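You operate a simulated robot arm through the tools that you are given. There is no shell and no other tool.

The job below is to be done with a simulated robot arm. You get a single attempt, and the scene is never put back.

TASK
Flush the green spray pipe clear and clip it back.
Fine: use the flush socket; it goes back into its own socket; leave the other pipes and clips, and the brush door open.

It is judged by the outcome, as a careful person would: the job done as asked, and still so three seconds after it is handed in. It fails if anything else is knocked over, pushed out of place, dropped, spilled or broken.

THE ROBOT
A 6-joint arm with a two-finger parallel gripper, fixed in place. Base frame: the origin is at the foot of the arm, x ahead of it, y to its left, z up. Units: mm, rad, N and s.
Its first joint turns from -2.897 to 2.897 rad. Payload 3.91 kg.
Tool frame: the origin (TCP) lies between the finger pads and is the grasp point; the fingertips stand 30 mm ahead of it; z points along the fingers, y is the line along which they close. The gripper opens to 110 mm. The fingers are 20 mm wide and 10 mm thick; the gripper's body (48 by 112 mm) begins 55 mm behind the TCP.
Orientation is that of the tool frame in the base frame, as a unit quaternion [x, y, z, w]. With the fingers straight down and closing along the base's y, the tool's x points along the base's -x, its y along +y and its z along -z.

THE INTERFACE
- The arm moves only by the tool nudge_tool. Its argument "deltas" is a list of rows, each a list of 7 numbers: the shift along the base's x, y, z in mm, then the turn, a rotation vector about the base's x, y, z in rad, then the gripper command, from -1 (shut) to 1 (fully open), values between in proportion. In form: [[tx, ty, tz, rx, ry, rz, fingers], ...]. A call has 1 to 20 rows; each row is the pose to reach, as a shift and turn from the pose commanded when the call began. A row lasts 0.2 s, in which the tool goes at most 50 mm and 0.15 rad; a call with a longer step from one row to the next is refused whole, and so is a gripper value outside its range. A pose out of reach is approached as far as the arm can. The call stops where the force on the tool passes 70 N (or 10 N more than at its start, if that is more) or the arm is blocked; 0.2 s more then pass. Each finger travels about 108 mm/s and halts on what it meets, pressing with about 30 N; the grip force reading is that of the motor and also rises with nothing between the fingers. The clock runs only during rows and for 0.2 s after the last one: add rows that repeat a pose to give the fingers time. It gives the time, the measured TCP pose, the force on the tool (base axes), the opening and the grip force at its end, in the units of the frame above (readings bear some noise), with the torque about the TCP (base axes, N m) and any sound that the robot's microphone picked up.
- Cameras (640 x 400 px; columns grow to the right, rows downward): "scene" is fixed at [43.7, 500.3, 1333.4]; the picture's right is [-0.54, -0.84, 0.00], its down [-0.61, 0.40, -0.68] and it looks along [0.57, -0.37, -0.73] (base axes); focal length 214 px, centre (320, 200). "wrist" rides on the gripper at [72, 17, -103] in the tool frame; the picture's right is [-0.23, 0.97, 0.00], its down [-0.76, -0.18, -0.62] and it looks along [-0.61, -0.14, 0.78] (tool axes); focal length 222 px, centre (320, 200). There is no depth. A picture from a camera that has moved, and an enlarged one, comes with that camera's place and axes in the base frame and with its lens. The place of the scene camera against the robot may be out by one fixed shift of up to 18 mm in any direction.
- snapshot(camera): a new picture of that camera. It takes no simulated time.
- inspect(camera, box): a new picture of the part [left, top, right, bottom] of that camera's present view, enlarged. It takes no simulated time.
- sign_off(): hands the job in; it is judged then, once.

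Places have to be worked out from the pictures, the camera data and where the tool is seen. Open the gripper and draw the arm clear of the work before you hand the job in, unless the task says otherwise.

The tools are called after ">>>" as name(argument=value, ...) on one line, values as JSON. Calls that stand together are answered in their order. nudge_tool: Moves the arm, as the interface text tells. Its arguments: {"type":"object","properties":{"deltas":{"type":"array","items":{"type":"array","items":{"type":"number"}}}},"required":["deltas"]} The other tools are called the same way: snapshot (camera) takes a picture; inspect (camera, box) takes an enlarged picture of a part of a camera's view; sign_off () hands the job in.

At the start:

```text
time_s: 0.0
position: [657.0, 241.1, 1174.2]
tcp_rot: [0.0, 1.0, 0.0, 0.0]
force: [0.6, 0.2, 0.6]
wrist_torque: [0.02, 0.04, 0.01]
opening: 110.0
grasp_force: 0.0
```

scene: 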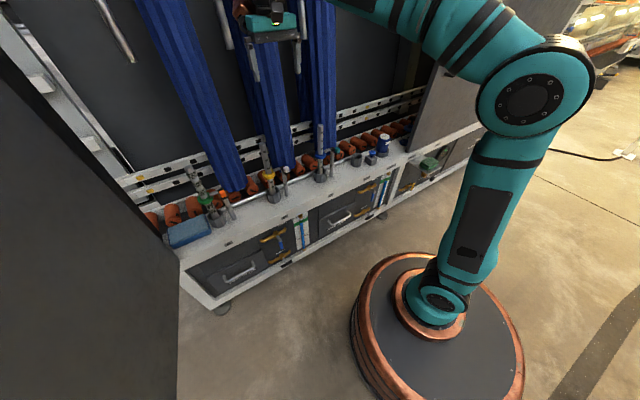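
wrist: 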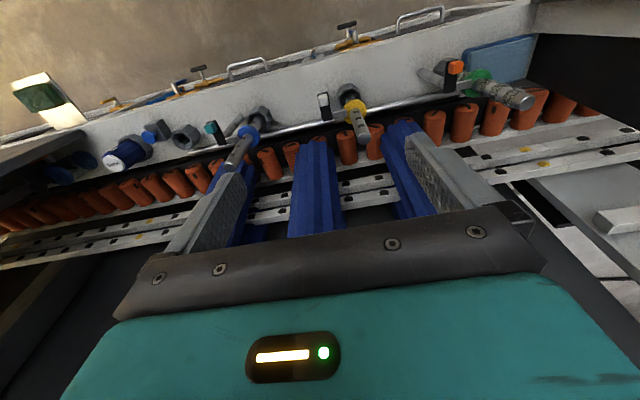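

I start by taking enlarged views of the area with the pipes and sockets to understand the layout.

>>> inspect(camera="scene", box=[140, 120, 300, 240])

>>> inspect(camera="scene", box=[280, 90, 440, 210])

>>> inspect(camera="wrist", box=[300, 40, 540, 190])

>>> inspect(camera="wrist", box=[60, 60, 300, 210])

```text
3.33 times, centred on (220, 180) of scene
camera zoom: at [43.7, 500.3, 1333.4], right [-0.54, -0.84, 0.0], down [-0.61, 0.4, -0.68], along [0.57, -0.37, -0.73], focal length 715 px, centre (653, 267)
```

zoom: 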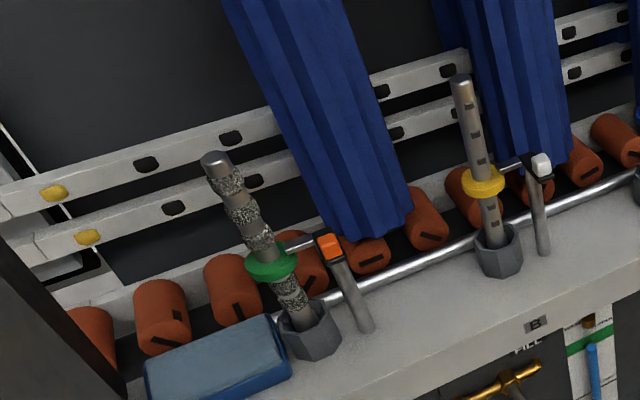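

```text
3.33 times, centred on (360, 150) of scene
camera zoom: at [43.7, 500.3, 1333.4], right [-0.54, -0.84, 0.0], down [-0.61, 0.4, -0.68], along [0.57, -0.37, -0.73], focal length 715 px, centre (187, 367)
```

zoom: 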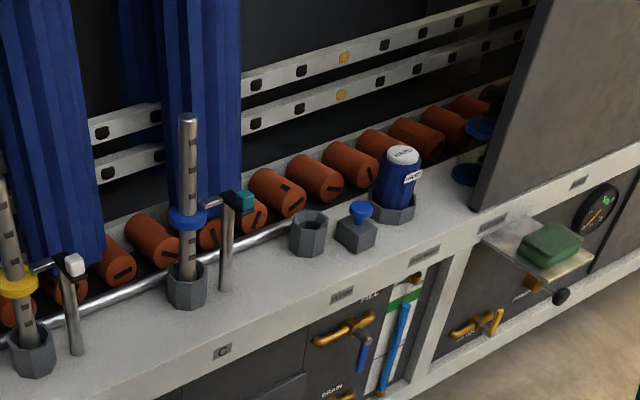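

```text
2.67 times, centred on (420, 115) of wrist
camera zoom: at [585.0, 260.2, 1277.9], right [0.23, 0.97, 0.0], down [0.76, -0.18, 0.62], along [0.61, -0.14, -0.78], focal length 592 px, centre (53, 427)
```

zoom: 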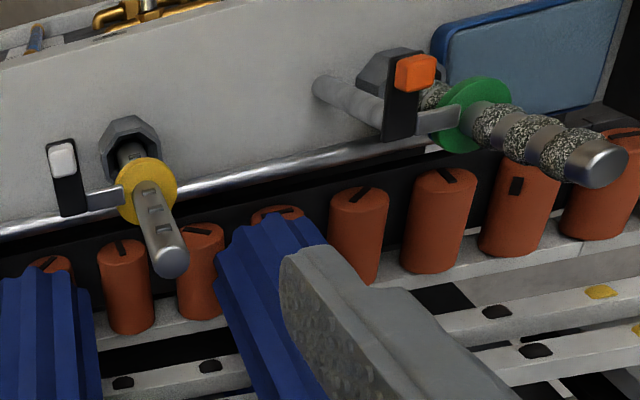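

```text
2.67 times, centred on (180, 135) of wrist
camera zoom: at [585.0, 260.2, 1277.9], right [0.23, 0.97, 0.0], down [0.76, -0.18, 0.62], along [0.61, -0.14, -0.78], focal length 592 px, centre (693, 373)
```

zoom: 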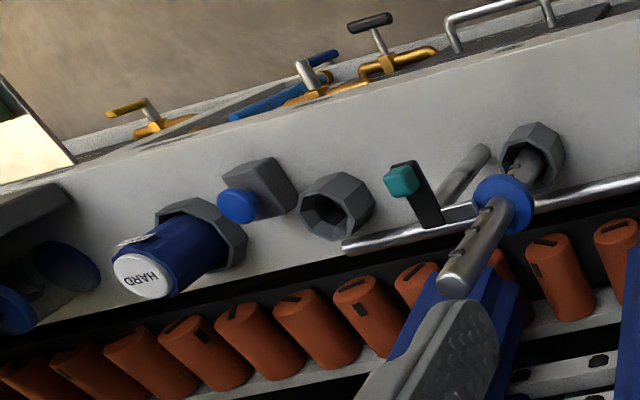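

The green pipe, caked with dirt, stands in its octagonal socket with an orange-topped clip beside it. An empty socket with a blue push button next to it is probably the flush socket. I zoom tighter on both.

>>> inspect(camera="wrist", box=[410, 45, 550, 132])

>>> inspect(camera="scene", box=[180, 155, 260, 235])

>>> inspect(camera="scene", box=[330, 120, 410, 170])

>>> inspect(camera="wrist", box=[90, 90, 210, 165])

```text
4.57 times, centred on (480, 88) of wrist
camera zoom: at [585.0, 260.2, 1277.9], right [0.23, 0.97, 0.0], down [0.76, -0.18, 0.62], along [0.61, -0.14, -0.78], focal length 1015 px, centre (-411, 710)
```

zoom: 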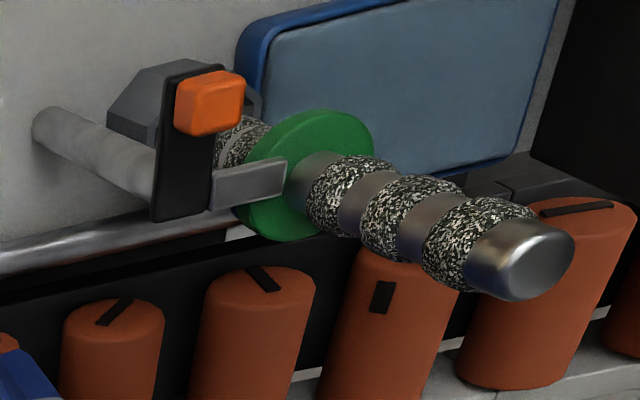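

```text
5.00 times, centred on (220, 195) of scene
camera zoom: at [43.7, 500.3, 1333.4], right [-0.54, -0.84, 0.0], down [-0.61, 0.4, -0.68], along [0.57, -0.37, -0.73], focal length 1072 px, centre (820, 225)
```

zoom: 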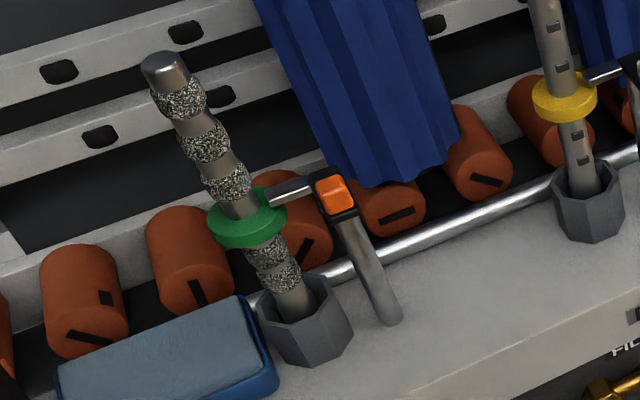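

```text
8.00 times, centred on (370, 145) of scene
camera zoom: at [43.7, 500.3, 1333.4], right [-0.54, -0.84, 0.0], down [-0.61, 0.4, -0.68], along [0.57, -0.37, -0.73], focal length 1716 px, centre (-80, 640)
```

zoom: 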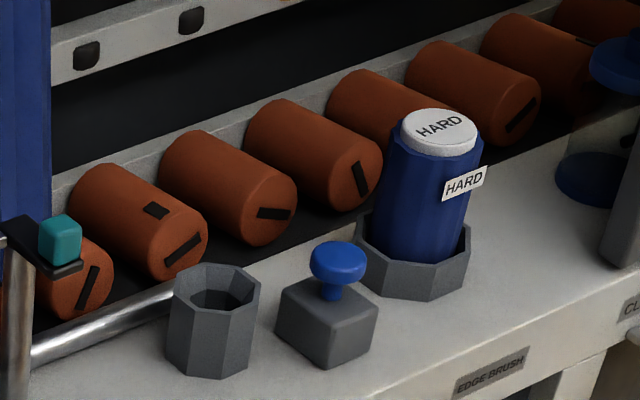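

```text
5.33 times, centred on (150, 128) of wrist
camera zoom: at [585.0, 260.2, 1277.9], right [0.23, 0.97, 0.0], down [0.76, -0.18, 0.62], along [0.61, -0.14, -0.78], focal length 1185 px, centre (1227, 587)
```

zoom: 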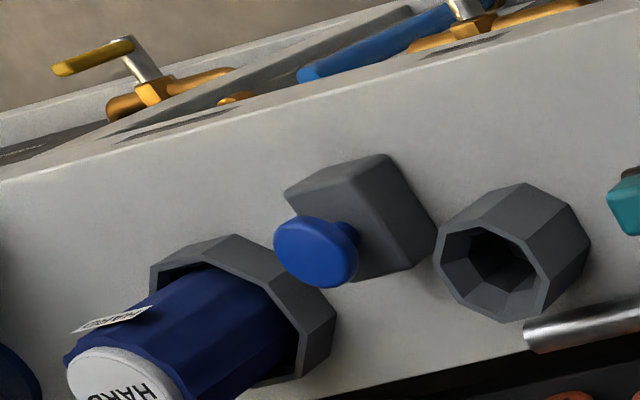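

The clip appears to be a post with a turning arm resting over the green collar and a black lever with an orange knob. I estimate the pipe at about (757, 560), top near z 890. I move the wrist camera over for a closer look, staying well short in x and above.

>>> nudge_tool(deltas=[[-2, 32, -20, 0, 0, 0, 1], [-4, 64, -40, 0, 0, 0, 1], [-6, 96, -60, 0, 0, 0, 1], [-8, 128, -80, 0, 0, 0, 1], [-10, 160, -100, 0, 0, 0, 1], [-12, 192, -120, 0, 0, 0, 1], [-14, 224, -140, 0, 0, 0, 1], [-16, 256, -160, 0, 0, 0, 1], [-18, 288, -180, 0, 0, 0, 1], [-20, 310, -190, 0, 0, 0, 1]])

>>> snapshot(camera="wrist")

>>> snapshot(camera="scene")

```text
time_s: 2.2
position: [635.9, 554.1, 984.8]
tcp_rot: [0.001, 1.0, 0.0, 0.0]
force: [-1.2, -0.7, 0.0]
wrist_torque: [0.02, -0.05, -0.02]
opening: 110.0
grasp_force: 0.1
```

```text
taken
camera wrist: at [563.1, 570.7, 1088.1], right [0.23, 0.97, 0.0], down [0.76, -0.18, 0.62], along [0.61, -0.14, -0.78], focal length 222 px, centre (320, 200)
```

wrist: 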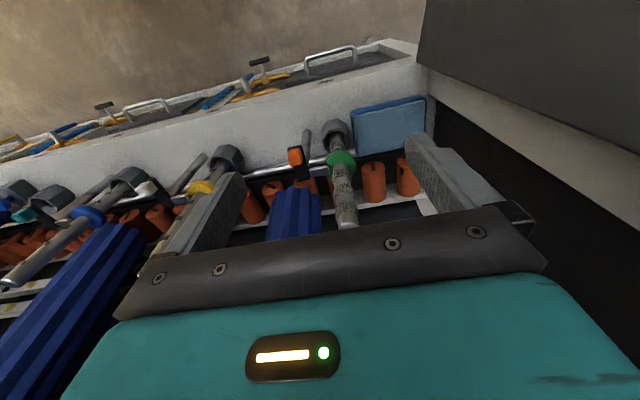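

```text
taken
```

scene: 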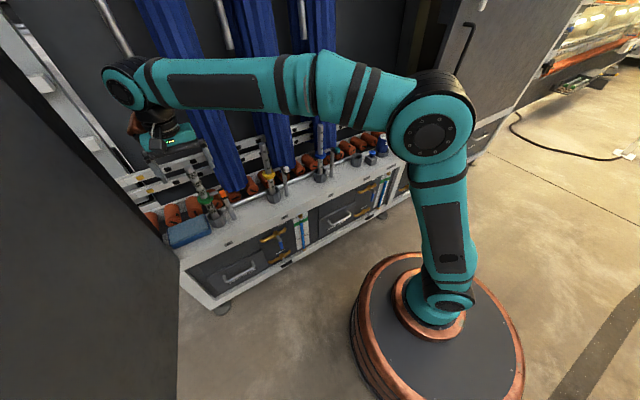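

The pipe is visible between the fingers. I zoom on the green pipe and clip from here.

>>> inspect(camera="wrist", box=[270, 105, 390, 240])

>>> inspect(camera="wrist", box=[280, 120, 370, 180])

>>> inspect(camera="scene", box=[120, 100, 280, 220])

```text
2.96 times, centred on (330, 172) of wrist
camera zoom: at [563.1, 570.7, 1088.1], right [0.23, 0.97, 0.0], down [0.76, -0.18, 0.62], along [0.61, -0.14, -0.78], focal length 658 px, centre (290, 282)
```

zoom: 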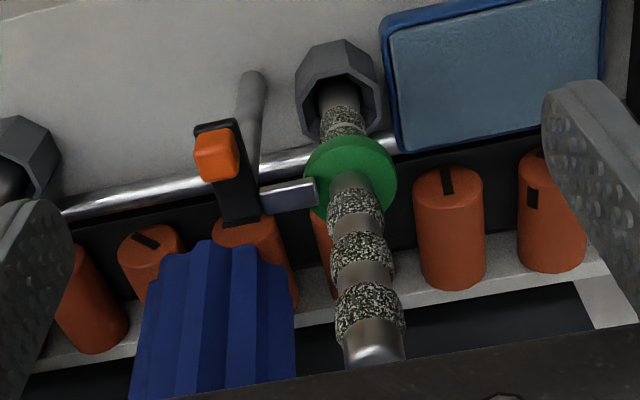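

```text
6.67 times, centred on (325, 150) of wrist
camera zoom: at [563.1, 570.7, 1088.1], right [0.23, 0.97, 0.0], down [0.76, -0.18, 0.62], along [0.61, -0.14, -0.78], focal length 1481 px, centre (287, 533)
```

zoom: 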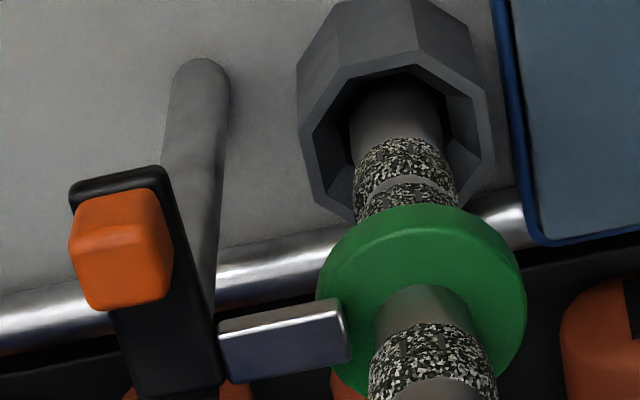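

```text
3.33 times, centred on (200, 160) of scene
camera zoom: at [43.7, 500.3, 1333.4], right [-0.54, -0.84, 0.0], down [-0.61, 0.4, -0.68], along [0.57, -0.37, -0.73], focal length 715 px, centre (720, 333)
```

zoom: 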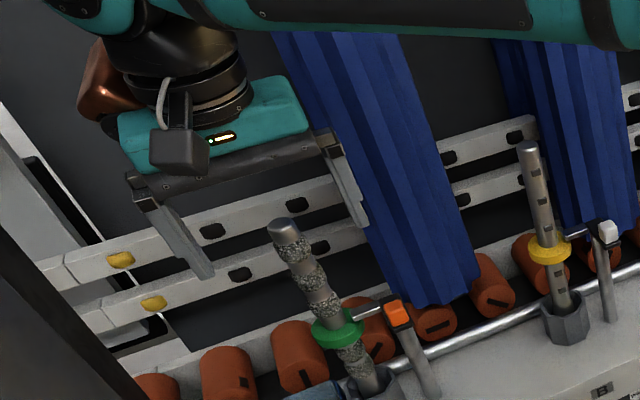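

I judge the collar centre at about (755, 560, 761), the orange knob at (709, 498, 789), and the clip post at about (750, 497). The blue strip hangs close behind at about x≥765, y 440–505. I move in closer, still clear in x, to see how the clip works.

>>> nudge_tool(deltas=[[4, -8, -29, 0, 0, 0, 1], [8, -16, -58, 0, 0, 0, 1], [12, -24, -87, 0, 0, 0, 1], [16, -30, -116, 0, 0, 0, 1], [20, -34, -140, 0, 0, 0, 1]])

>>> snapshot(camera="wrist")

>>> inspect(camera="wrist", box=[260, 120, 420, 220])

>>> inspect(camera="scene", box=[140, 130, 260, 220])

```text
time_s: 3.4
position: [657.9, 518.7, 844.0]
tcp_rot: [0.0, 1.0, 0.0, 0.0]
force: [-0.1, -0.7, 0.5]
wrist_torque: [0.02, -0.02, -0.02]
opening: 109.7
grasp_force: 0.0
```

```text
taken
camera wrist: at [584.7, 536.1, 948.1], right [0.23, 0.97, 0.0], down [0.76, -0.18, 0.62], along [0.61, -0.14, -0.78], focal length 222 px, centre (320, 200)
```

wrist: 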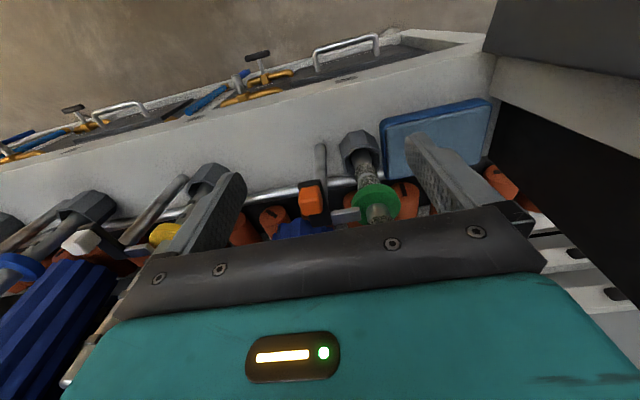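

```text
4.00 times, centred on (340, 170) of wrist
camera zoom: at [584.7, 536.1, 948.1], right [0.23, 0.97, 0.0], down [0.76, -0.18, 0.62], along [0.61, -0.14, -0.78], focal length 888 px, centre (240, 320)
```

zoom: 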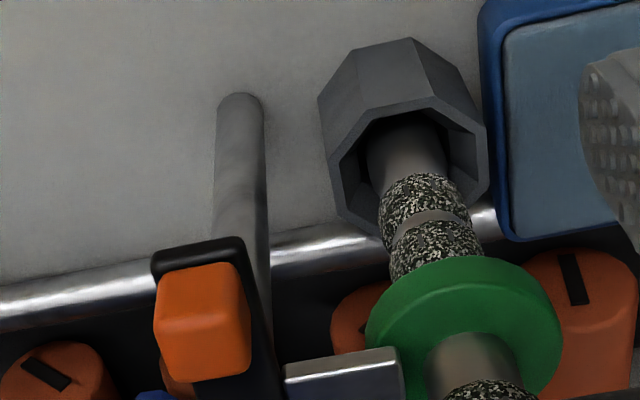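

```text
4.44 times, centred on (200, 175) of scene
camera zoom: at [43.7, 500.3, 1333.4], right [-0.54, -0.84, 0.0], down [-0.61, 0.4, -0.68], along [0.57, -0.37, -0.73], focal length 953 px, centre (853, 311)
```

zoom: 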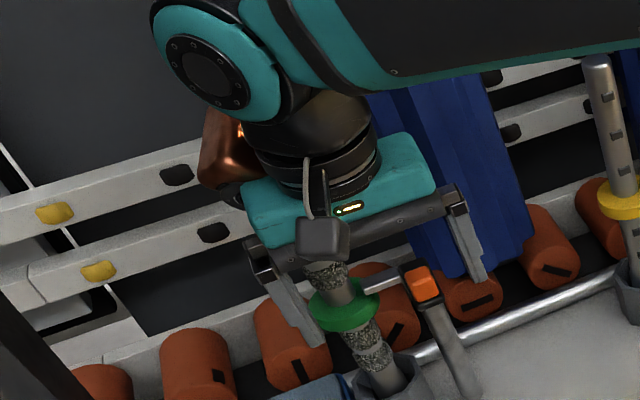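

The clip looks like a bell-crank pivoting on its post: metal arm over the collar, and a lever with the orange knob pointing toward the robot. I close the fingers and bring them to the +y side of the knob, in front of the pipe, so I can try swinging it toward −y.

>>> nudge_tool(deltas=[[0, 10, 0, 0, 0, 0, -1], [0, 20, 0, 0, 0, 0, -1], [10, 20, 0, 0, 0, 0, -1], [25, 20, 0, 0, 0, 0, -1], [40, 20, 0, 0, 0, 0, -1], [40, 20, -10, 0, 0, 0, -1], [40, 20, -20, 0, 0, 0, -1], [40, 20, -30, 0, 0, 0, -1], [40, 20, -30, 0, 0, 0, -1]])

>>> snapshot(camera="wrist")

>>> inspect(camera="wrist", box=[240, 120, 400, 220])

>>> inspect(camera="scene", box=[160, 140, 260, 220])

```text
time_s: 5.0
position: [697.8, 539.5, 842.3]
tcp_rot: [0.0, 1.0, 0.006, 0.009]
force: [-2.3, 0.8, 28.9]
wrist_torque: [0.71, -1.78, 0.04]
opening: 0.2
grasp_force: 30.1
stopped in row 7: the force on the tool passed its limit at 81 N (the readings are from after the stop); the commanded pose is now the measured one
```

```text
taken
camera wrist: at [623.4, 556.2, 944.7], right [0.23, 0.97, 0.02], down [0.75, -0.19, 0.63], along [0.62, -0.13, -0.77], focal length 222 px, centre (320, 200)
```

wrist: 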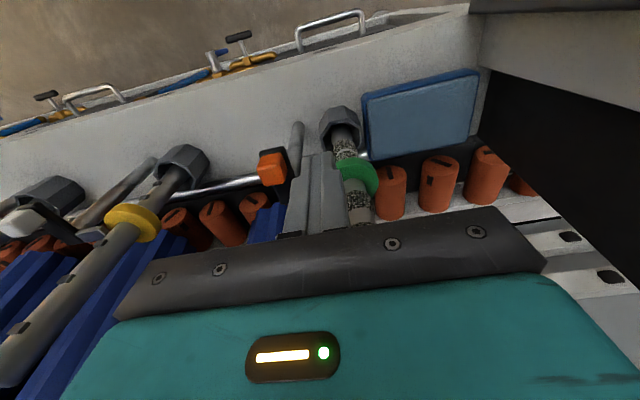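

```text
4.00 times, centred on (320, 170) of wrist
camera zoom: at [623.4, 556.2, 944.7], right [0.23, 0.97, 0.02], down [0.75, -0.19, 0.63], along [0.62, -0.13, -0.77], focal length 888 px, centre (320, 320)
```

zoom: 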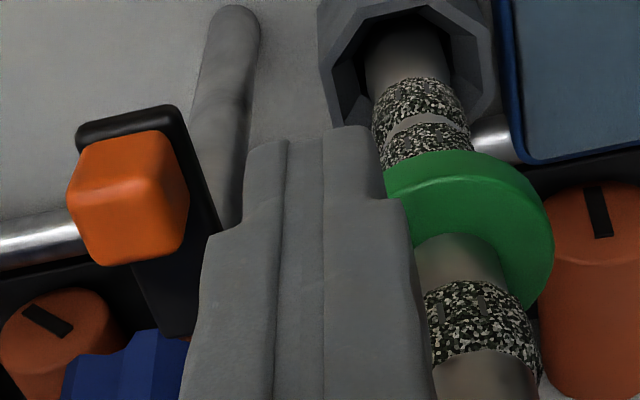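

```text
5.00 times, centred on (210, 180) of scene
camera zoom: at [43.7, 500.3, 1333.4], right [-0.54, -0.84, 0.0], down [-0.61, 0.4, -0.68], along [0.57, -0.37, -0.73], focal length 1072 px, centre (870, 300)
```

zoom: 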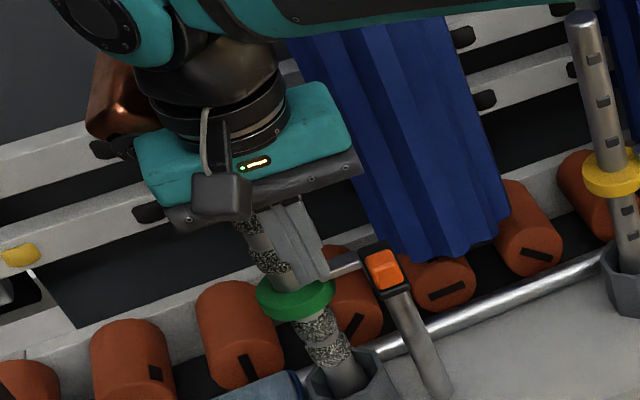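

The call stopped on an upward force; the torque puts the contact at about (759, 564), i.e. the pipe's top met something on the far side of my hand (a copper part behind the wrist). I back straight up and away, then check that nothing shifted.

>>> nudge_tool(deltas=[[0, 0, 5, 0, 0, 0, -1], [0, 0, 20, 0, 0, 0, -1], [0, 0, 45, 0, 0, 0, -1], [-15, 0, 80, 0, 0, 0, -1], [-40, 0, 110, 0, 0, 0, -1], [-70, 0, 130, 0, 0, 0, -1]])

>>> snapshot(camera="wrist")

>>> inspect(camera="scene", box=[90, 60, 250, 220])

>>> inspect(camera="wrist", box=[240, 110, 400, 210])

```text
time_s: 6.3
position: [627.7, 540.5, 969.4]
tcp_rot: [0.001, 1.0, 0.003, 0.004]
force: [0.1, -0.5, -1.2]
wrist_torque: [0.0, 0.03, 0.01]
opening: 0.0
grasp_force: 29.9
```

```text
taken
camera wrist: at [555.0, 557.2, 1071.9], right [0.23, 0.97, 0.01], down [0.76, -0.18, 0.63], along [0.61, -0.14, -0.78], focal length 222 px, centre (320, 200)
```

wrist: 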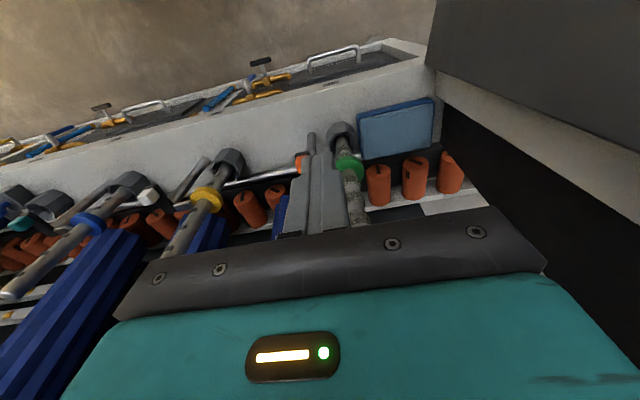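

```text
2.50 times, centred on (170, 140) of scene
camera zoom: at [43.7, 500.3, 1333.4], right [-0.54, -0.84, 0.0], down [-0.61, 0.4, -0.68], along [0.57, -0.37, -0.73], focal length 536 px, centre (695, 350)
```

zoom: 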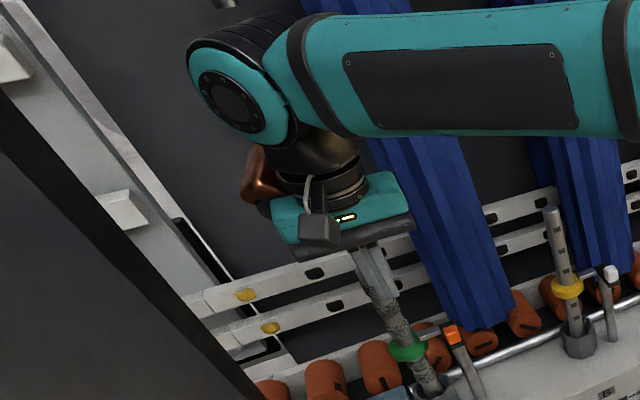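

```text
4.00 times, centred on (320, 160) of wrist
camera zoom: at [555.0, 557.2, 1071.9], right [0.23, 0.97, 0.01], down [0.76, -0.18, 0.63], along [0.61, -0.14, -0.78], focal length 888 px, centre (320, 360)
```

zoom: 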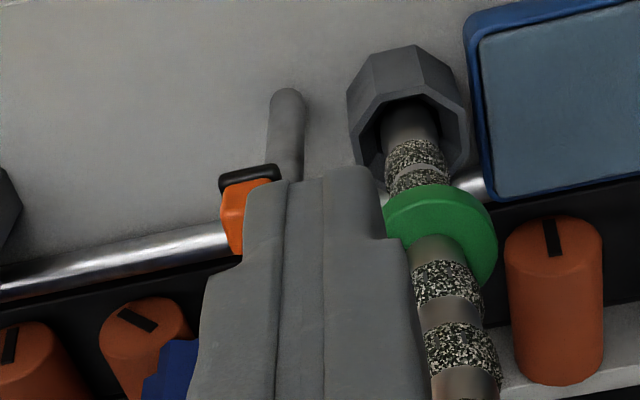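

The pipe, collar and clip look unmoved. The copper wrist part sits about +60 mm in x, 65+ mm above the TCP, so I'll tilt the tool forward (fingers pointing ahead and down) to keep it away from the pipe top, and look again.

>>> nudge_tool(deltas=[[0, 0, 0, 0, -0.14, 0, -1], [0, 0, 0, 0, -0.28, 0, -1], [0, 0, 0, 0, -0.42, 0, -1], [0, 0, 0, 0, -0.56, 0, -1], [0, 0, 0, 0, -0.6, 0, -1], [0, 0, 0, 0, -0.6, 0, -1]])

>>> snapshot(camera="wrist")

>>> inspect(camera="scene", box=[90, 60, 250, 220])

```text
time_s: 7.8
position: [627.9, 539.1, 968.3]
tcp_rot: [-0.001, 0.954, 0.004, 0.3]
force: [-0.3, -0.4, 0.5]
wrist_torque: [0.02, 0.0, 0.01]
opening: 0.0
grasp_force: 30.0
```

```text
taken
camera wrist: at [508.9, 556.1, 1012.0], right [0.18, 0.97, 0.14], down [0.27, -0.18, 0.95], along [0.95, -0.14, -0.29], focal length 222 px, centre (320, 200)
```

wrist: 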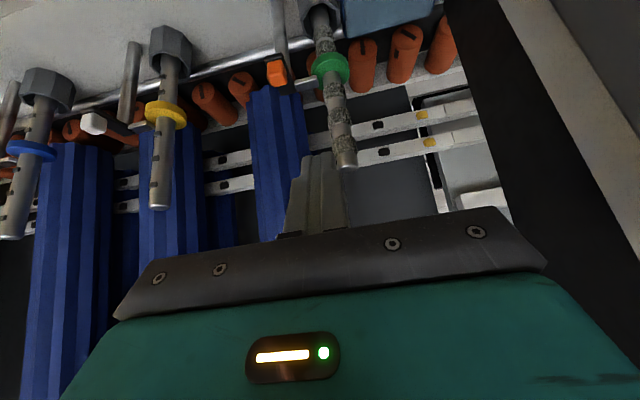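

```text
2.50 times, centred on (170, 140) of scene
camera zoom: at [43.7, 500.3, 1333.4], right [-0.54, -0.84, 0.0], down [-0.61, 0.4, -0.68], along [0.57, -0.37, -0.73], focal length 536 px, centre (695, 350)
```

zoom: 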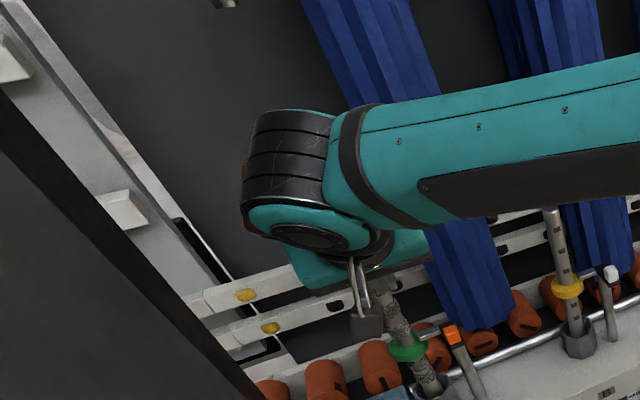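

The tilted tool keeps the wrist well back from the pipe. I tilt a little further, descend in front of the pipes at x≈628, then advance the closed fingers beside the knob's +y face.

>>> nudge_tool(deltas=[[0, 0, -25, 0, -0.1, 0, -1], [0, 0, -60, 0, -0.2, 0, -1], [0, 0, -100, 0, -0.2, 0, -1], [0, 0, -140, 0, -0.2, 0, -1], [0, 0, -165, 0, -0.2, 0, -1], [0, 0, -165, 0, -0.2, 0, -1], [20, 0, -165, 0, -0.2, 0, -1], [40, 0, -165, 0, -0.2, 0, -1], [55, 0, -165, 0, -0.2, 0, -1], [55, 0, -165, 0, -0.2, 0, -1]])

>>> snapshot(camera="wrist")

>>> inspect(camera="wrist", box=[240, 80, 400, 240])

>>> inspect(camera="scene", box=[140, 120, 260, 220])

```text
time_s: 9.9
position: [681.9, 538.7, 802.8]
tcp_rot: [-0.002, 0.919, 0.004, 0.394]
force: [-0.5, 0.6, -0.3]
wrist_torque: [0.0, 0.01, -0.02]
opening: 0.1
grasp_force: 30.2
```

```text
taken
camera wrist: at [557.8, 555.7, 821.4], right [0.15, 0.97, 0.17], down [0.07, -0.18, 0.98], along [0.99, -0.14, -0.1], focal length 222 px, centre (320, 200)
```

wrist: 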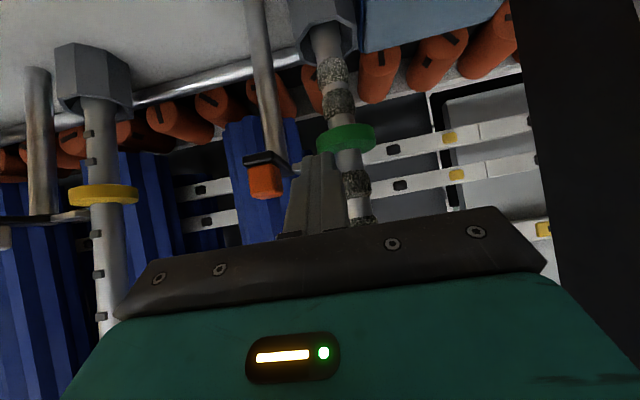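

```text
2.50 times, centred on (320, 160) of wrist
camera zoom: at [557.8, 555.7, 821.4], right [0.15, 0.97, 0.17], down [0.07, -0.18, 0.98], along [0.99, -0.14, -0.1], focal length 555 px, centre (320, 300)
```

zoom: 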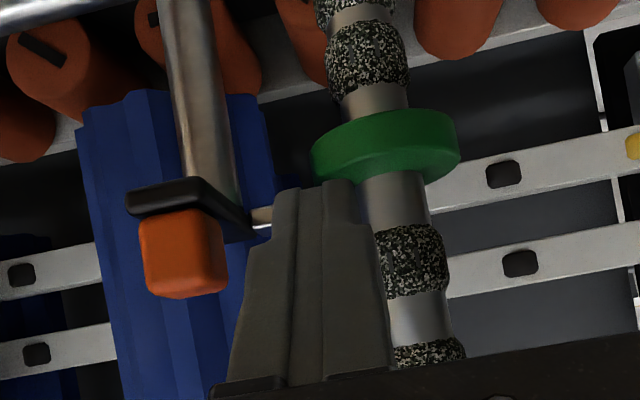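

```text
4.00 times, centred on (200, 170) of scene
camera zoom: at [43.7, 500.3, 1333.4], right [-0.54, -0.84, 0.0], down [-0.61, 0.4, -0.68], along [0.57, -0.37, -0.73], focal length 858 px, centre (800, 320)
```

zoom: 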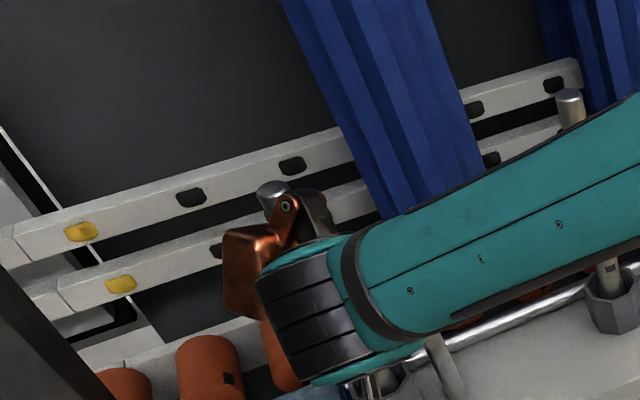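

From here the knob sits at about (707, 499, 787), 24 mm wide, on a lever below; the finger is beside it with a ~17 mm gap. I advance slightly and push gently toward −y in small steps, following the expected arc.

>>> nudge_tool(deltas=[[6, -8, 0, 0, 0, 0, -1], [6, -14, 0, 0, 0, 0, -1], [6, -18, 0, 0, 0, 0, -1], [6, -22, 0, 0, 0, 0, -1], [6, -25, 0, 0, 0, 0, -1], [6, -28, 0, 0, 0, 0, -1]])

>>> inspect(camera="wrist", box=[240, 80, 400, 240])

```text
time_s: 11.3
position: [689.5, 511.5, 802.1]
tcp_rot: [-0.002, 0.919, 0.004, 0.394]
force: [-0.9, 0.8, -0.6]
wrist_torque: [0.0, 0.02, 0.03]
opening: 0.0
grasp_force: 30.2
```

```text
2.50 times, centred on (320, 160) of wrist
camera zoom: at [564.5, 528.0, 821.9], right [0.15, 0.97, 0.17], down [0.07, -0.18, 0.98], along [0.99, -0.14, -0.1], focal length 555 px, centre (320, 300)
```

zoom: 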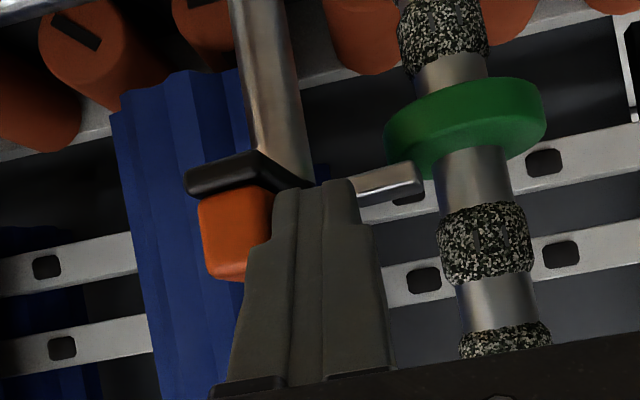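

No noticeable resistance yet and the knob looks to be in contact or just turning. I keep pushing gently along the arc and compare.

>>> nudge_tool(deltas=[[1, -4, 0, 0, 0, 0, -1], [2, -8, 0, 0, 0, 0, -1], [4, -12, 0, 0, 0, 0, -1], [4, -12, 0, 0, 0, 0, -1]])

>>> inspect(camera="wrist", box=[240, 80, 400, 240])

```text
time_s: 12.3
position: [693.0, 499.8, 803.6]
tcp_rot: [-0.003, 0.919, 0.005, 0.394]
force: [-0.4, -0.2, 0.5]
wrist_torque: [-0.01, -0.03, 0.01]
opening: 0.2
grasp_force: 29.9
```

```text
2.50 times, centred on (320, 160) of wrist
camera zoom: at [567.8, 516.0, 822.4], right [0.15, 0.97, 0.17], down [0.07, -0.18, 0.98], along [0.99, -0.14, -0.1], focal length 555 px, centre (320, 300)
```

zoom: 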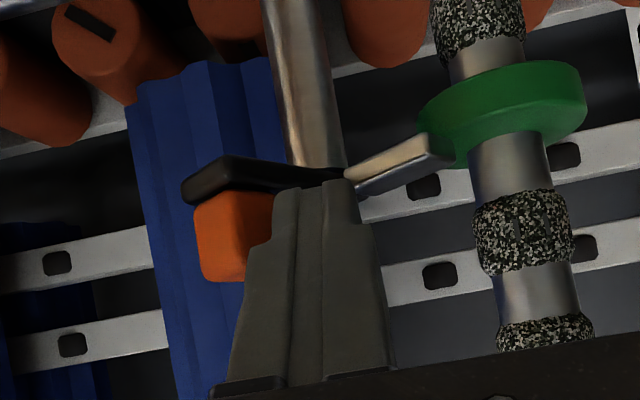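

The clip turns freely about its post with hardly any force; the arm is swinging off the collar toward the robot. I continue until it is well clear of the collar.

>>> nudge_tool(deltas=[[2, -4, 0, 0, 0, 0, -1], [4, -8, 0, 0, 0, 0, -1], [7, -12, 0, 0, 0, 0, -1], [10, -16, 0, 0, 0, 0, -1], [13, -19, 0, 0, 0, 0, -1], [13, -19, 0, 0, 0, 0, -1]])

>>> inspect(camera="wrist", box=[240, 80, 400, 240])

```text
time_s: 13.4
position: [697.1, 490.3, 802.5]
tcp_rot: [-0.006, 0.919, 0.009, 0.395]
force: [-51.6, 61.9, -0.1]
wrist_torque: [0.66, 0.57, 1.11]
opening: 0.0
grasp_force: 30.3
stopped in row 5: the force on the tool passed its limit at 78 N (the readings are from after the stop); the commanded pose is now the measured one
```

```text
2.50 times, centred on (320, 160) of wrist
camera zoom: at [572.6, 505.8, 822.0], right [0.14, 0.97, 0.18], down [0.08, -0.19, 0.98], along [0.99, -0.12, -0.1], focal length 555 px, centre (320, 300)
```

zoom: 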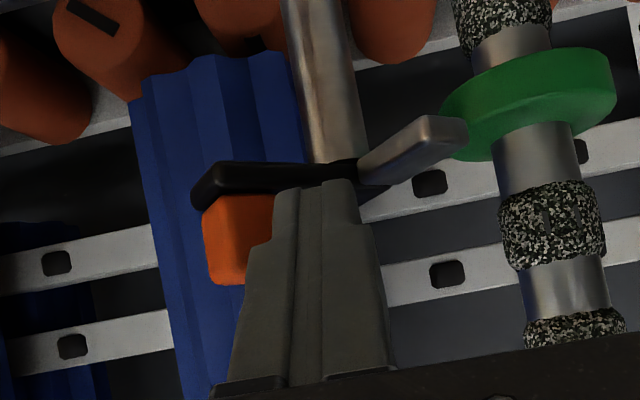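

The lever met its stop at about 40° of turn; the arm tip is now near (718, 534), well off the collar (≈15 mm clear). I ease off and withdraw the finger toward the robot, then check that the clip stays open.

>>> nudge_tool(deltas=[[-2, 3, 0, 0, 0, 0, -1], [-8, 5, 0, 0, 0, 0, -1], [-25, 5, 0, 0, 0, 0, -1], [-50, 5, 0, 0, 0, 0, -1], [-80, 5, 0, 0, 0, 0, -1], [-80, 5, 0, 0, 0, 0, -1]])

>>> snapshot(camera="wrist")

>>> inspect(camera="wrist", box=[240, 80, 400, 240])

>>> inspect(camera="scene", box=[140, 120, 260, 220])

```text
time_s: 14.1
position: [698.2, 491.6, 803.9]
tcp_rot: [-0.004, 0.918, 0.009, 0.396]
force: [31.2, 64.1, -20.4]
wrist_torque: [0.83, 0.18, 1.8]
opening: 0.3
grasp_force: 30.1
stopped in row 3: the force on the tool passed its limit at 119 N (the readings are from after the stop); the commanded pose is now the measured one
```

```text
taken
camera wrist: at [572.7, 506.8, 821.7], right [0.14, 0.97, 0.18], down [0.07, -0.19, 0.98], along [0.99, -0.13, -0.1], focal length 222 px, centre (320, 200)
```

wrist: 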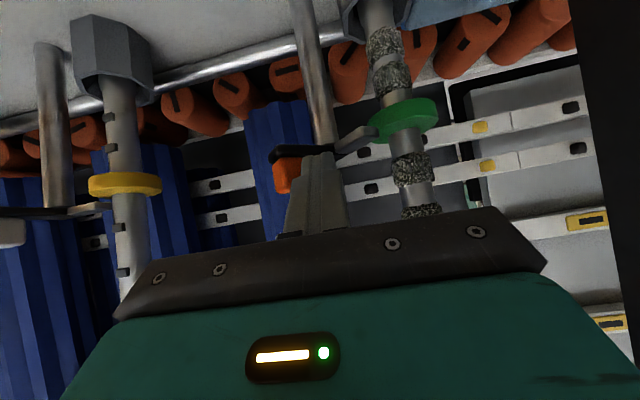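

```text
2.50 times, centred on (320, 160) of wrist
camera zoom: at [572.7, 506.8, 821.7], right [0.14, 0.97, 0.18], down [0.07, -0.19, 0.98], along [0.99, -0.13, -0.1], focal length 555 px, centre (320, 300)
```

zoom: 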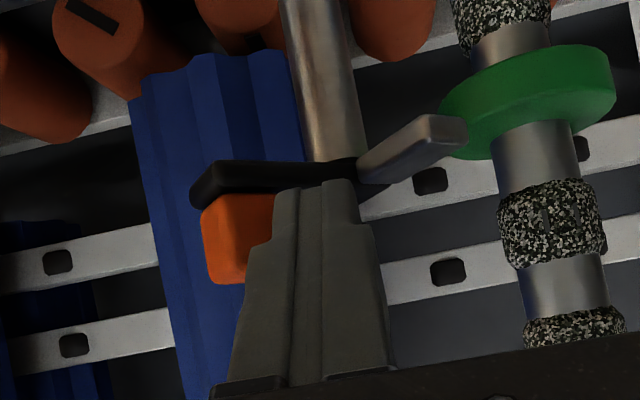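

```text
4.00 times, centred on (200, 170) of scene
camera zoom: at [43.7, 500.3, 1333.4], right [-0.54, -0.84, 0.0], down [-0.61, 0.4, -0.68], along [0.57, -0.37, -0.73], focal length 858 px, centre (800, 320)
```

zoom: 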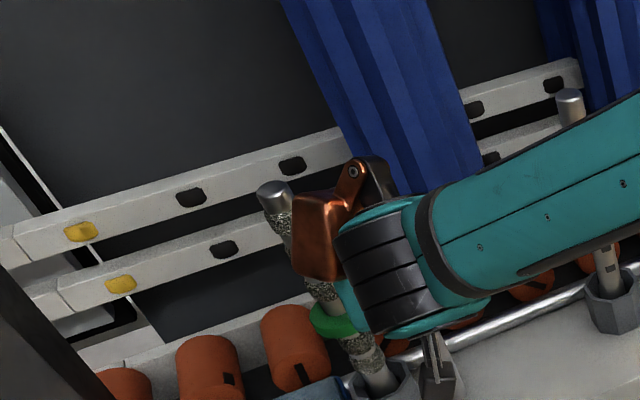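

The finger tip is hooked on the inner side of the knob, so pulling toward −x was blocked. I'll relieve it toward +y by a few mm, then lift straight up over the knob before withdrawing.

>>> nudge_tool(deltas=[[1, 2, 0, 0, 0, 0, -1], [1, 5, 0, 0, 0, 0, -1], [1, 6, 2, 0, 0, 0, -1]])

>>> inspect(camera="wrist", box=[240, 80, 400, 240])

```text
time_s: 14.9
position: [696.5, 491.7, 807.6]
tcp_rot: [-0.001, 0.918, 0.007, 0.398]
force: [0.2, -0.6, 0.2]
wrist_torque: [0.02, 0.02, 0.0]
opening: 0.0
grasp_force: 30.1
```

```text
2.50 times, centred on (320, 160) of wrist
camera zoom: at [571.9, 509.2, 826.6], right [0.15, 0.97, 0.18], down [0.07, -0.19, 0.98], along [0.99, -0.13, -0.1], focal length 555 px, centre (320, 300)
```

zoom: 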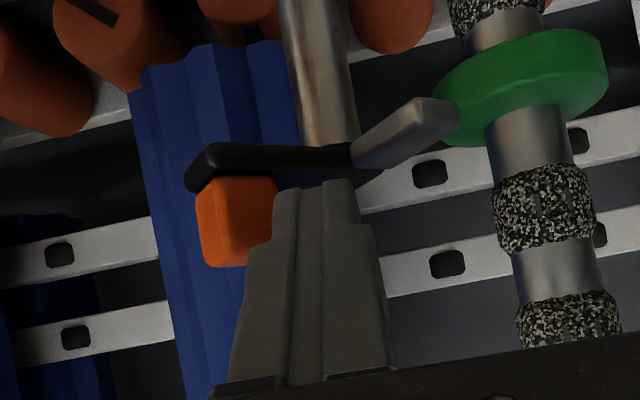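

Free of force now, and the clip stays open. I lift straight up over the knob, then withdraw toward the robot.

>>> nudge_tool(deltas=[[0, 0, 10, 0, 0, 0, -1], [0, 0, 25, 0, 0, 0, -1], [0, 0, 45, 0, 0, 0, -1], [-10, 0, 65, 0, 0, 0, -1], [-40, 0, 75, 0, 0, 0, -1], [-60, 0, 75, 0, 0, 0, -1], [-60, 0, 75, 0, 0, 0, -1]])

>>> snapshot(camera="wrist")

>>> inspect(camera="wrist", box=[240, 60, 440, 210])

>>> inspect(camera="scene", box=[140, 100, 260, 220])

```text
time_s: 16.5
position: [636.0, 494.1, 881.1]
tcp_rot: [-0.001, 0.918, 0.007, 0.397]
force: [0.4, 1.0, 0.3]
wrist_torque: [0.02, -0.03, 0.04]
opening: 0.1
grasp_force: 30.7
```

```text
taken
camera wrist: at [511.0, 510.6, 900.3], right [0.15, 0.97, 0.18], down [0.07, -0.19, 0.98], along [0.99, -0.13, -0.1], focal length 222 px, centre (320, 200)
```

wrist: 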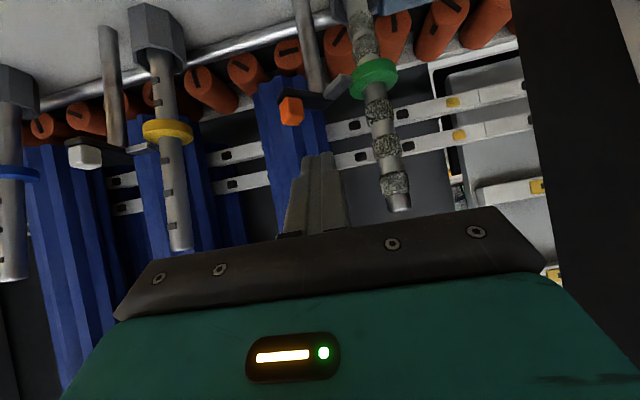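

```text
2.67 times, centred on (340, 135) of wrist
camera zoom: at [511.0, 510.6, 900.3], right [0.15, 0.97, 0.18], down [0.07, -0.19, 0.98], along [0.99, -0.13, -0.1], focal length 592 px, centre (267, 373)
```

zoom: 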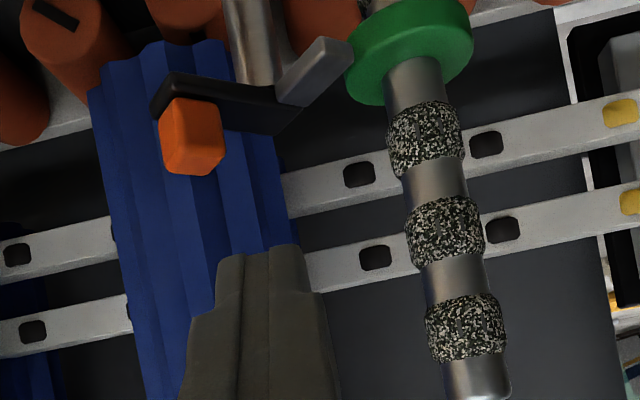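

```text
3.33 times, centred on (200, 160) of scene
camera zoom: at [43.7, 500.3, 1333.4], right [-0.54, -0.84, 0.0], down [-0.61, 0.4, -0.68], along [0.57, -0.37, -0.73], focal length 715 px, centre (720, 333)
```

zoom: 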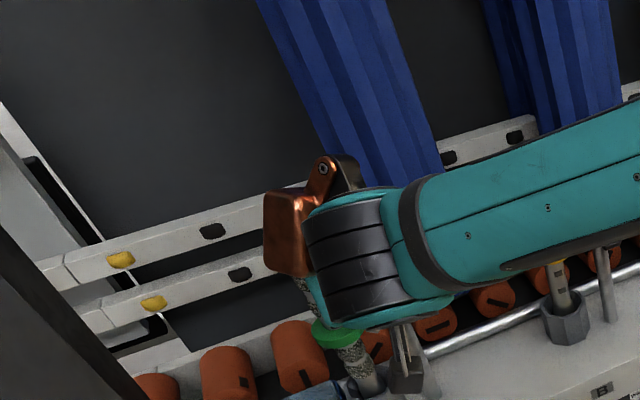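

The clip stays open and the pipe is untouched, standing at about (759, 560), top z≈898. I open the fingers to ~80 mm and line up in front of the pipe's upper part for a tilted grasp.

>>> nudge_tool(deltas=[[0, 25, 0, 0, 0, 0, 0.45], [0, 50, -5, 0, 0, 0, 0.45], [0, 66, -10, 0, 0, 0, 0.45], [0, 66, -14, 0, 0, 0, 0.45], [15, 66, -14, 0, 0, 0, 0.45], [30, 66, -14, 0, 0, 0, 0.45], [40, 66, -14, 0, 0, 0, 0.45], [40, 66, -14, 0, 0, 0, 0.45]])

>>> snapshot(camera="wrist")

>>> inspect(camera="wrist", box=[220, 90, 420, 240])

>>> inspect(camera="scene", box=[120, 90, 260, 220])

```text
time_s: 18.3
position: [676.1, 559.7, 867.6]
tcp_rot: [-0.001, 0.918, 0.007, 0.397]
force: [-0.4, -0.1, -0.1]
wrist_torque: [0.02, 0.02, -0.01]
opening: 79.6
grasp_force: 0.0
```

```text
taken
camera wrist: at [551.5, 576.3, 886.4], right [0.15, 0.97, 0.18], down [0.07, -0.19, 0.98], along [0.99, -0.13, -0.1], focal length 222 px, centre (320, 200)
```

wrist: 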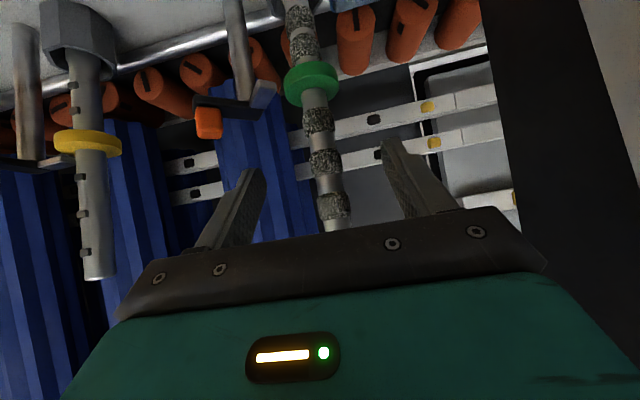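

```text
2.67 times, centred on (320, 165) of wrist
camera zoom: at [551.5, 576.3, 886.4], right [0.15, 0.97, 0.18], down [0.07, -0.19, 0.98], along [0.99, -0.13, -0.1], focal length 592 px, centre (320, 293)
```

zoom: 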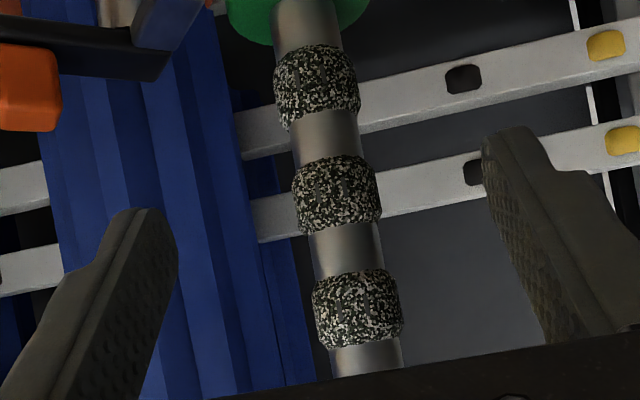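

```text
3.08 times, centred on (190, 155) of scene
camera zoom: at [43.7, 500.3, 1333.4], right [-0.54, -0.84, 0.0], down [-0.61, 0.4, -0.68], along [0.57, -0.37, -0.73], focal length 660 px, centre (720, 338)
```

zoom: 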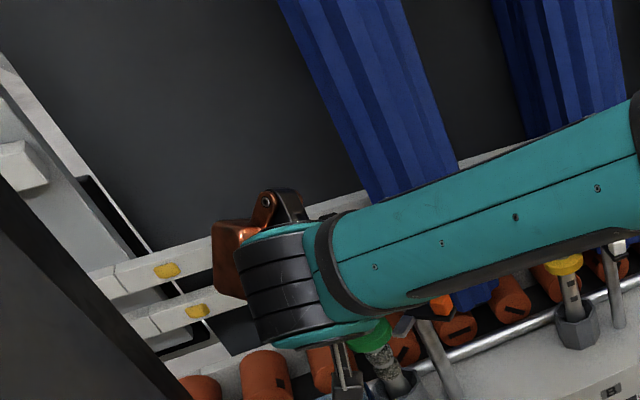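

The pipe is centred between the fingers at this height. I advance 83 mm in x so the TCP reaches the pipe axis, still open.

>>> nudge_tool(deltas=[[20, 0, 0, 0, 0, 0, 0.45], [40, 0, 0, 0, 0, 0, 0.45], [55, 0, 0, 0, 0, 0, 0.45], [70, 0, 0, 0, 0, 0, 0.45], [82, 0, 0, 0, 0, 0, 0.45], [82, 0, 0, 0, 0, 0, 0.45]])

>>> snapshot(camera="wrist")

>>> inspect(camera="scene", box=[140, 90, 260, 220])

```text
time_s: 19.7
position: [758.7, 559.3, 867.7]
tcp_rot: [-0.001, 0.918, 0.007, 0.397]
force: [0.8, 0.0, -0.2]
wrist_torque: [0.01, -0.02, 0.0]
opening: 80.1
grasp_force: 0.1
```

```text
taken
camera wrist: at [634.7, 575.2, 886.2], right [0.15, 0.97, 0.18], down [0.07, -0.19, 0.98], along [0.99, -0.13, -0.1], focal length 222 px, centre (320, 200)
```

wrist: 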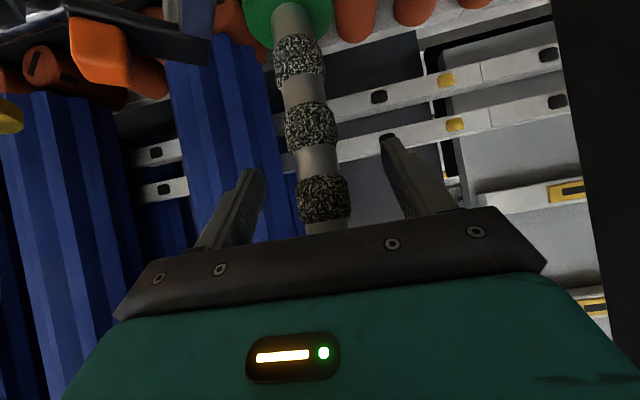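

```text
3.08 times, centred on (200, 155) of scene
camera zoom: at [43.7, 500.3, 1333.4], right [-0.54, -0.84, 0.0], down [-0.61, 0.4, -0.68], along [0.57, -0.37, -0.73], focal length 660 px, centre (689, 338)
```

zoom: 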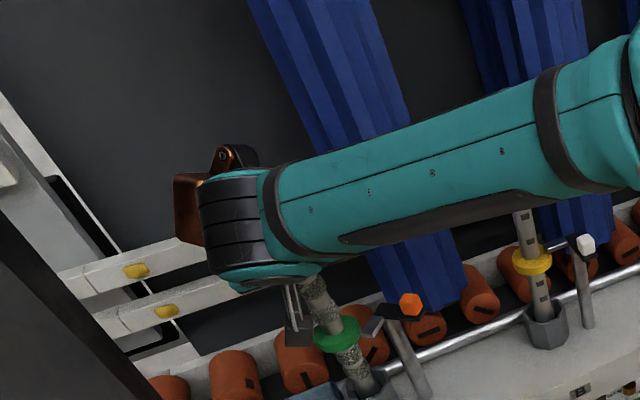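

The TCP is on the pipe axis and the pipe sits midway between the pads. I close the gripper.

>>> nudge_tool(deltas=[[0, 0, 0, 0, 0, 0, -0.3], [0, 0, 0, 0, 0, 0, -1], [0, 0, 0, 0, 0, 0, -1], [0, 0, 0, 0, 0, 0, -1], [0, 0, 0, 0, 0, 0, -1]])

>>> snapshot(camera="wrist")

```text
time_s: 20.9
position: [759.5, 558.8, 867.6]
tcp_rot: [-0.002, 0.918, 0.008, 0.397]
force: [-0.1, -1.1, 1.3]
wrist_torque: [-0.3, -0.02, -0.01]
opening: 24.2
grasp_force: 30.1
```

```text
taken
camera wrist: at [634.6, 575.2, 886.4], right [0.15, 0.97, 0.18], down [0.07, -0.19, 0.98], along [0.99, -0.13, -0.1], focal length 222 px, centre (320, 200)
```

wrist: 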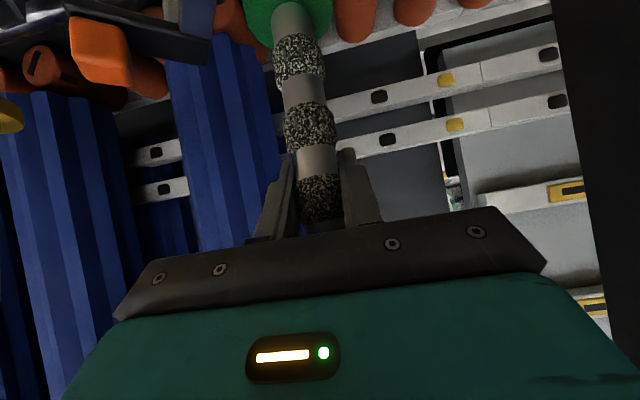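

Gripped at 24.2 mm. I lift straight up slowly and watch the force for any snag.

>>> nudge_tool(deltas=[[0, 0, 4, 0, 0, 0, -1], [0, 0, 8, 0, 0, 0, -1], [0, 0, 12, 0, 0, 0, -1], [0, 0, 16, 0, 0, 0, -1], [0, 0, 20, 0, 0, 0, -1], [0, 0, 20, 0, 0, 0, -1]])

>>> inspect(camera="scene", box=[140, 90, 260, 220])

>>> snapshot(camera="wrist")

```text
time_s: 22.3
position: [759.0, 558.9, 888.8]
tcp_rot: [-0.002, 0.918, 0.008, 0.396]
force: [-0.5, -1.3, -1.7]
wrist_torque: [-0.49, 0.08, 0.0]
opening: 24.4
grasp_force: 29.8
```

```text
3.08 times, centred on (200, 155) of scene
camera zoom: at [43.7, 500.3, 1333.4], right [-0.54, -0.84, 0.0], down [-0.61, 0.4, -0.68], along [0.57, -0.37, -0.73], focal length 660 px, centre (689, 338)
```

zoom: 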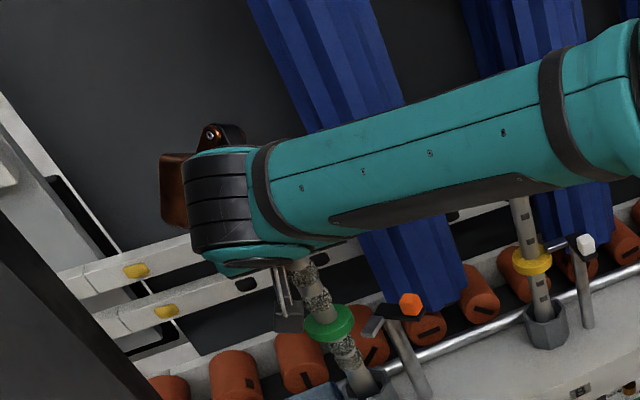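

```text
taken
camera wrist: at [634.1, 575.9, 906.8], right [0.15, 0.97, 0.18], down [0.07, -0.19, 0.98], along [0.99, -0.13, -0.1], focal length 222 px, centre (320, 200)
```

wrist: 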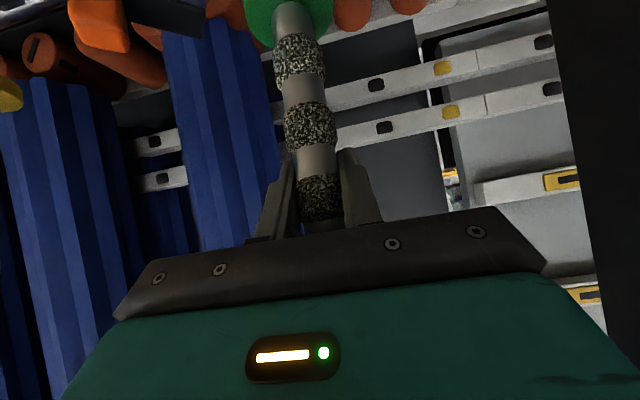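

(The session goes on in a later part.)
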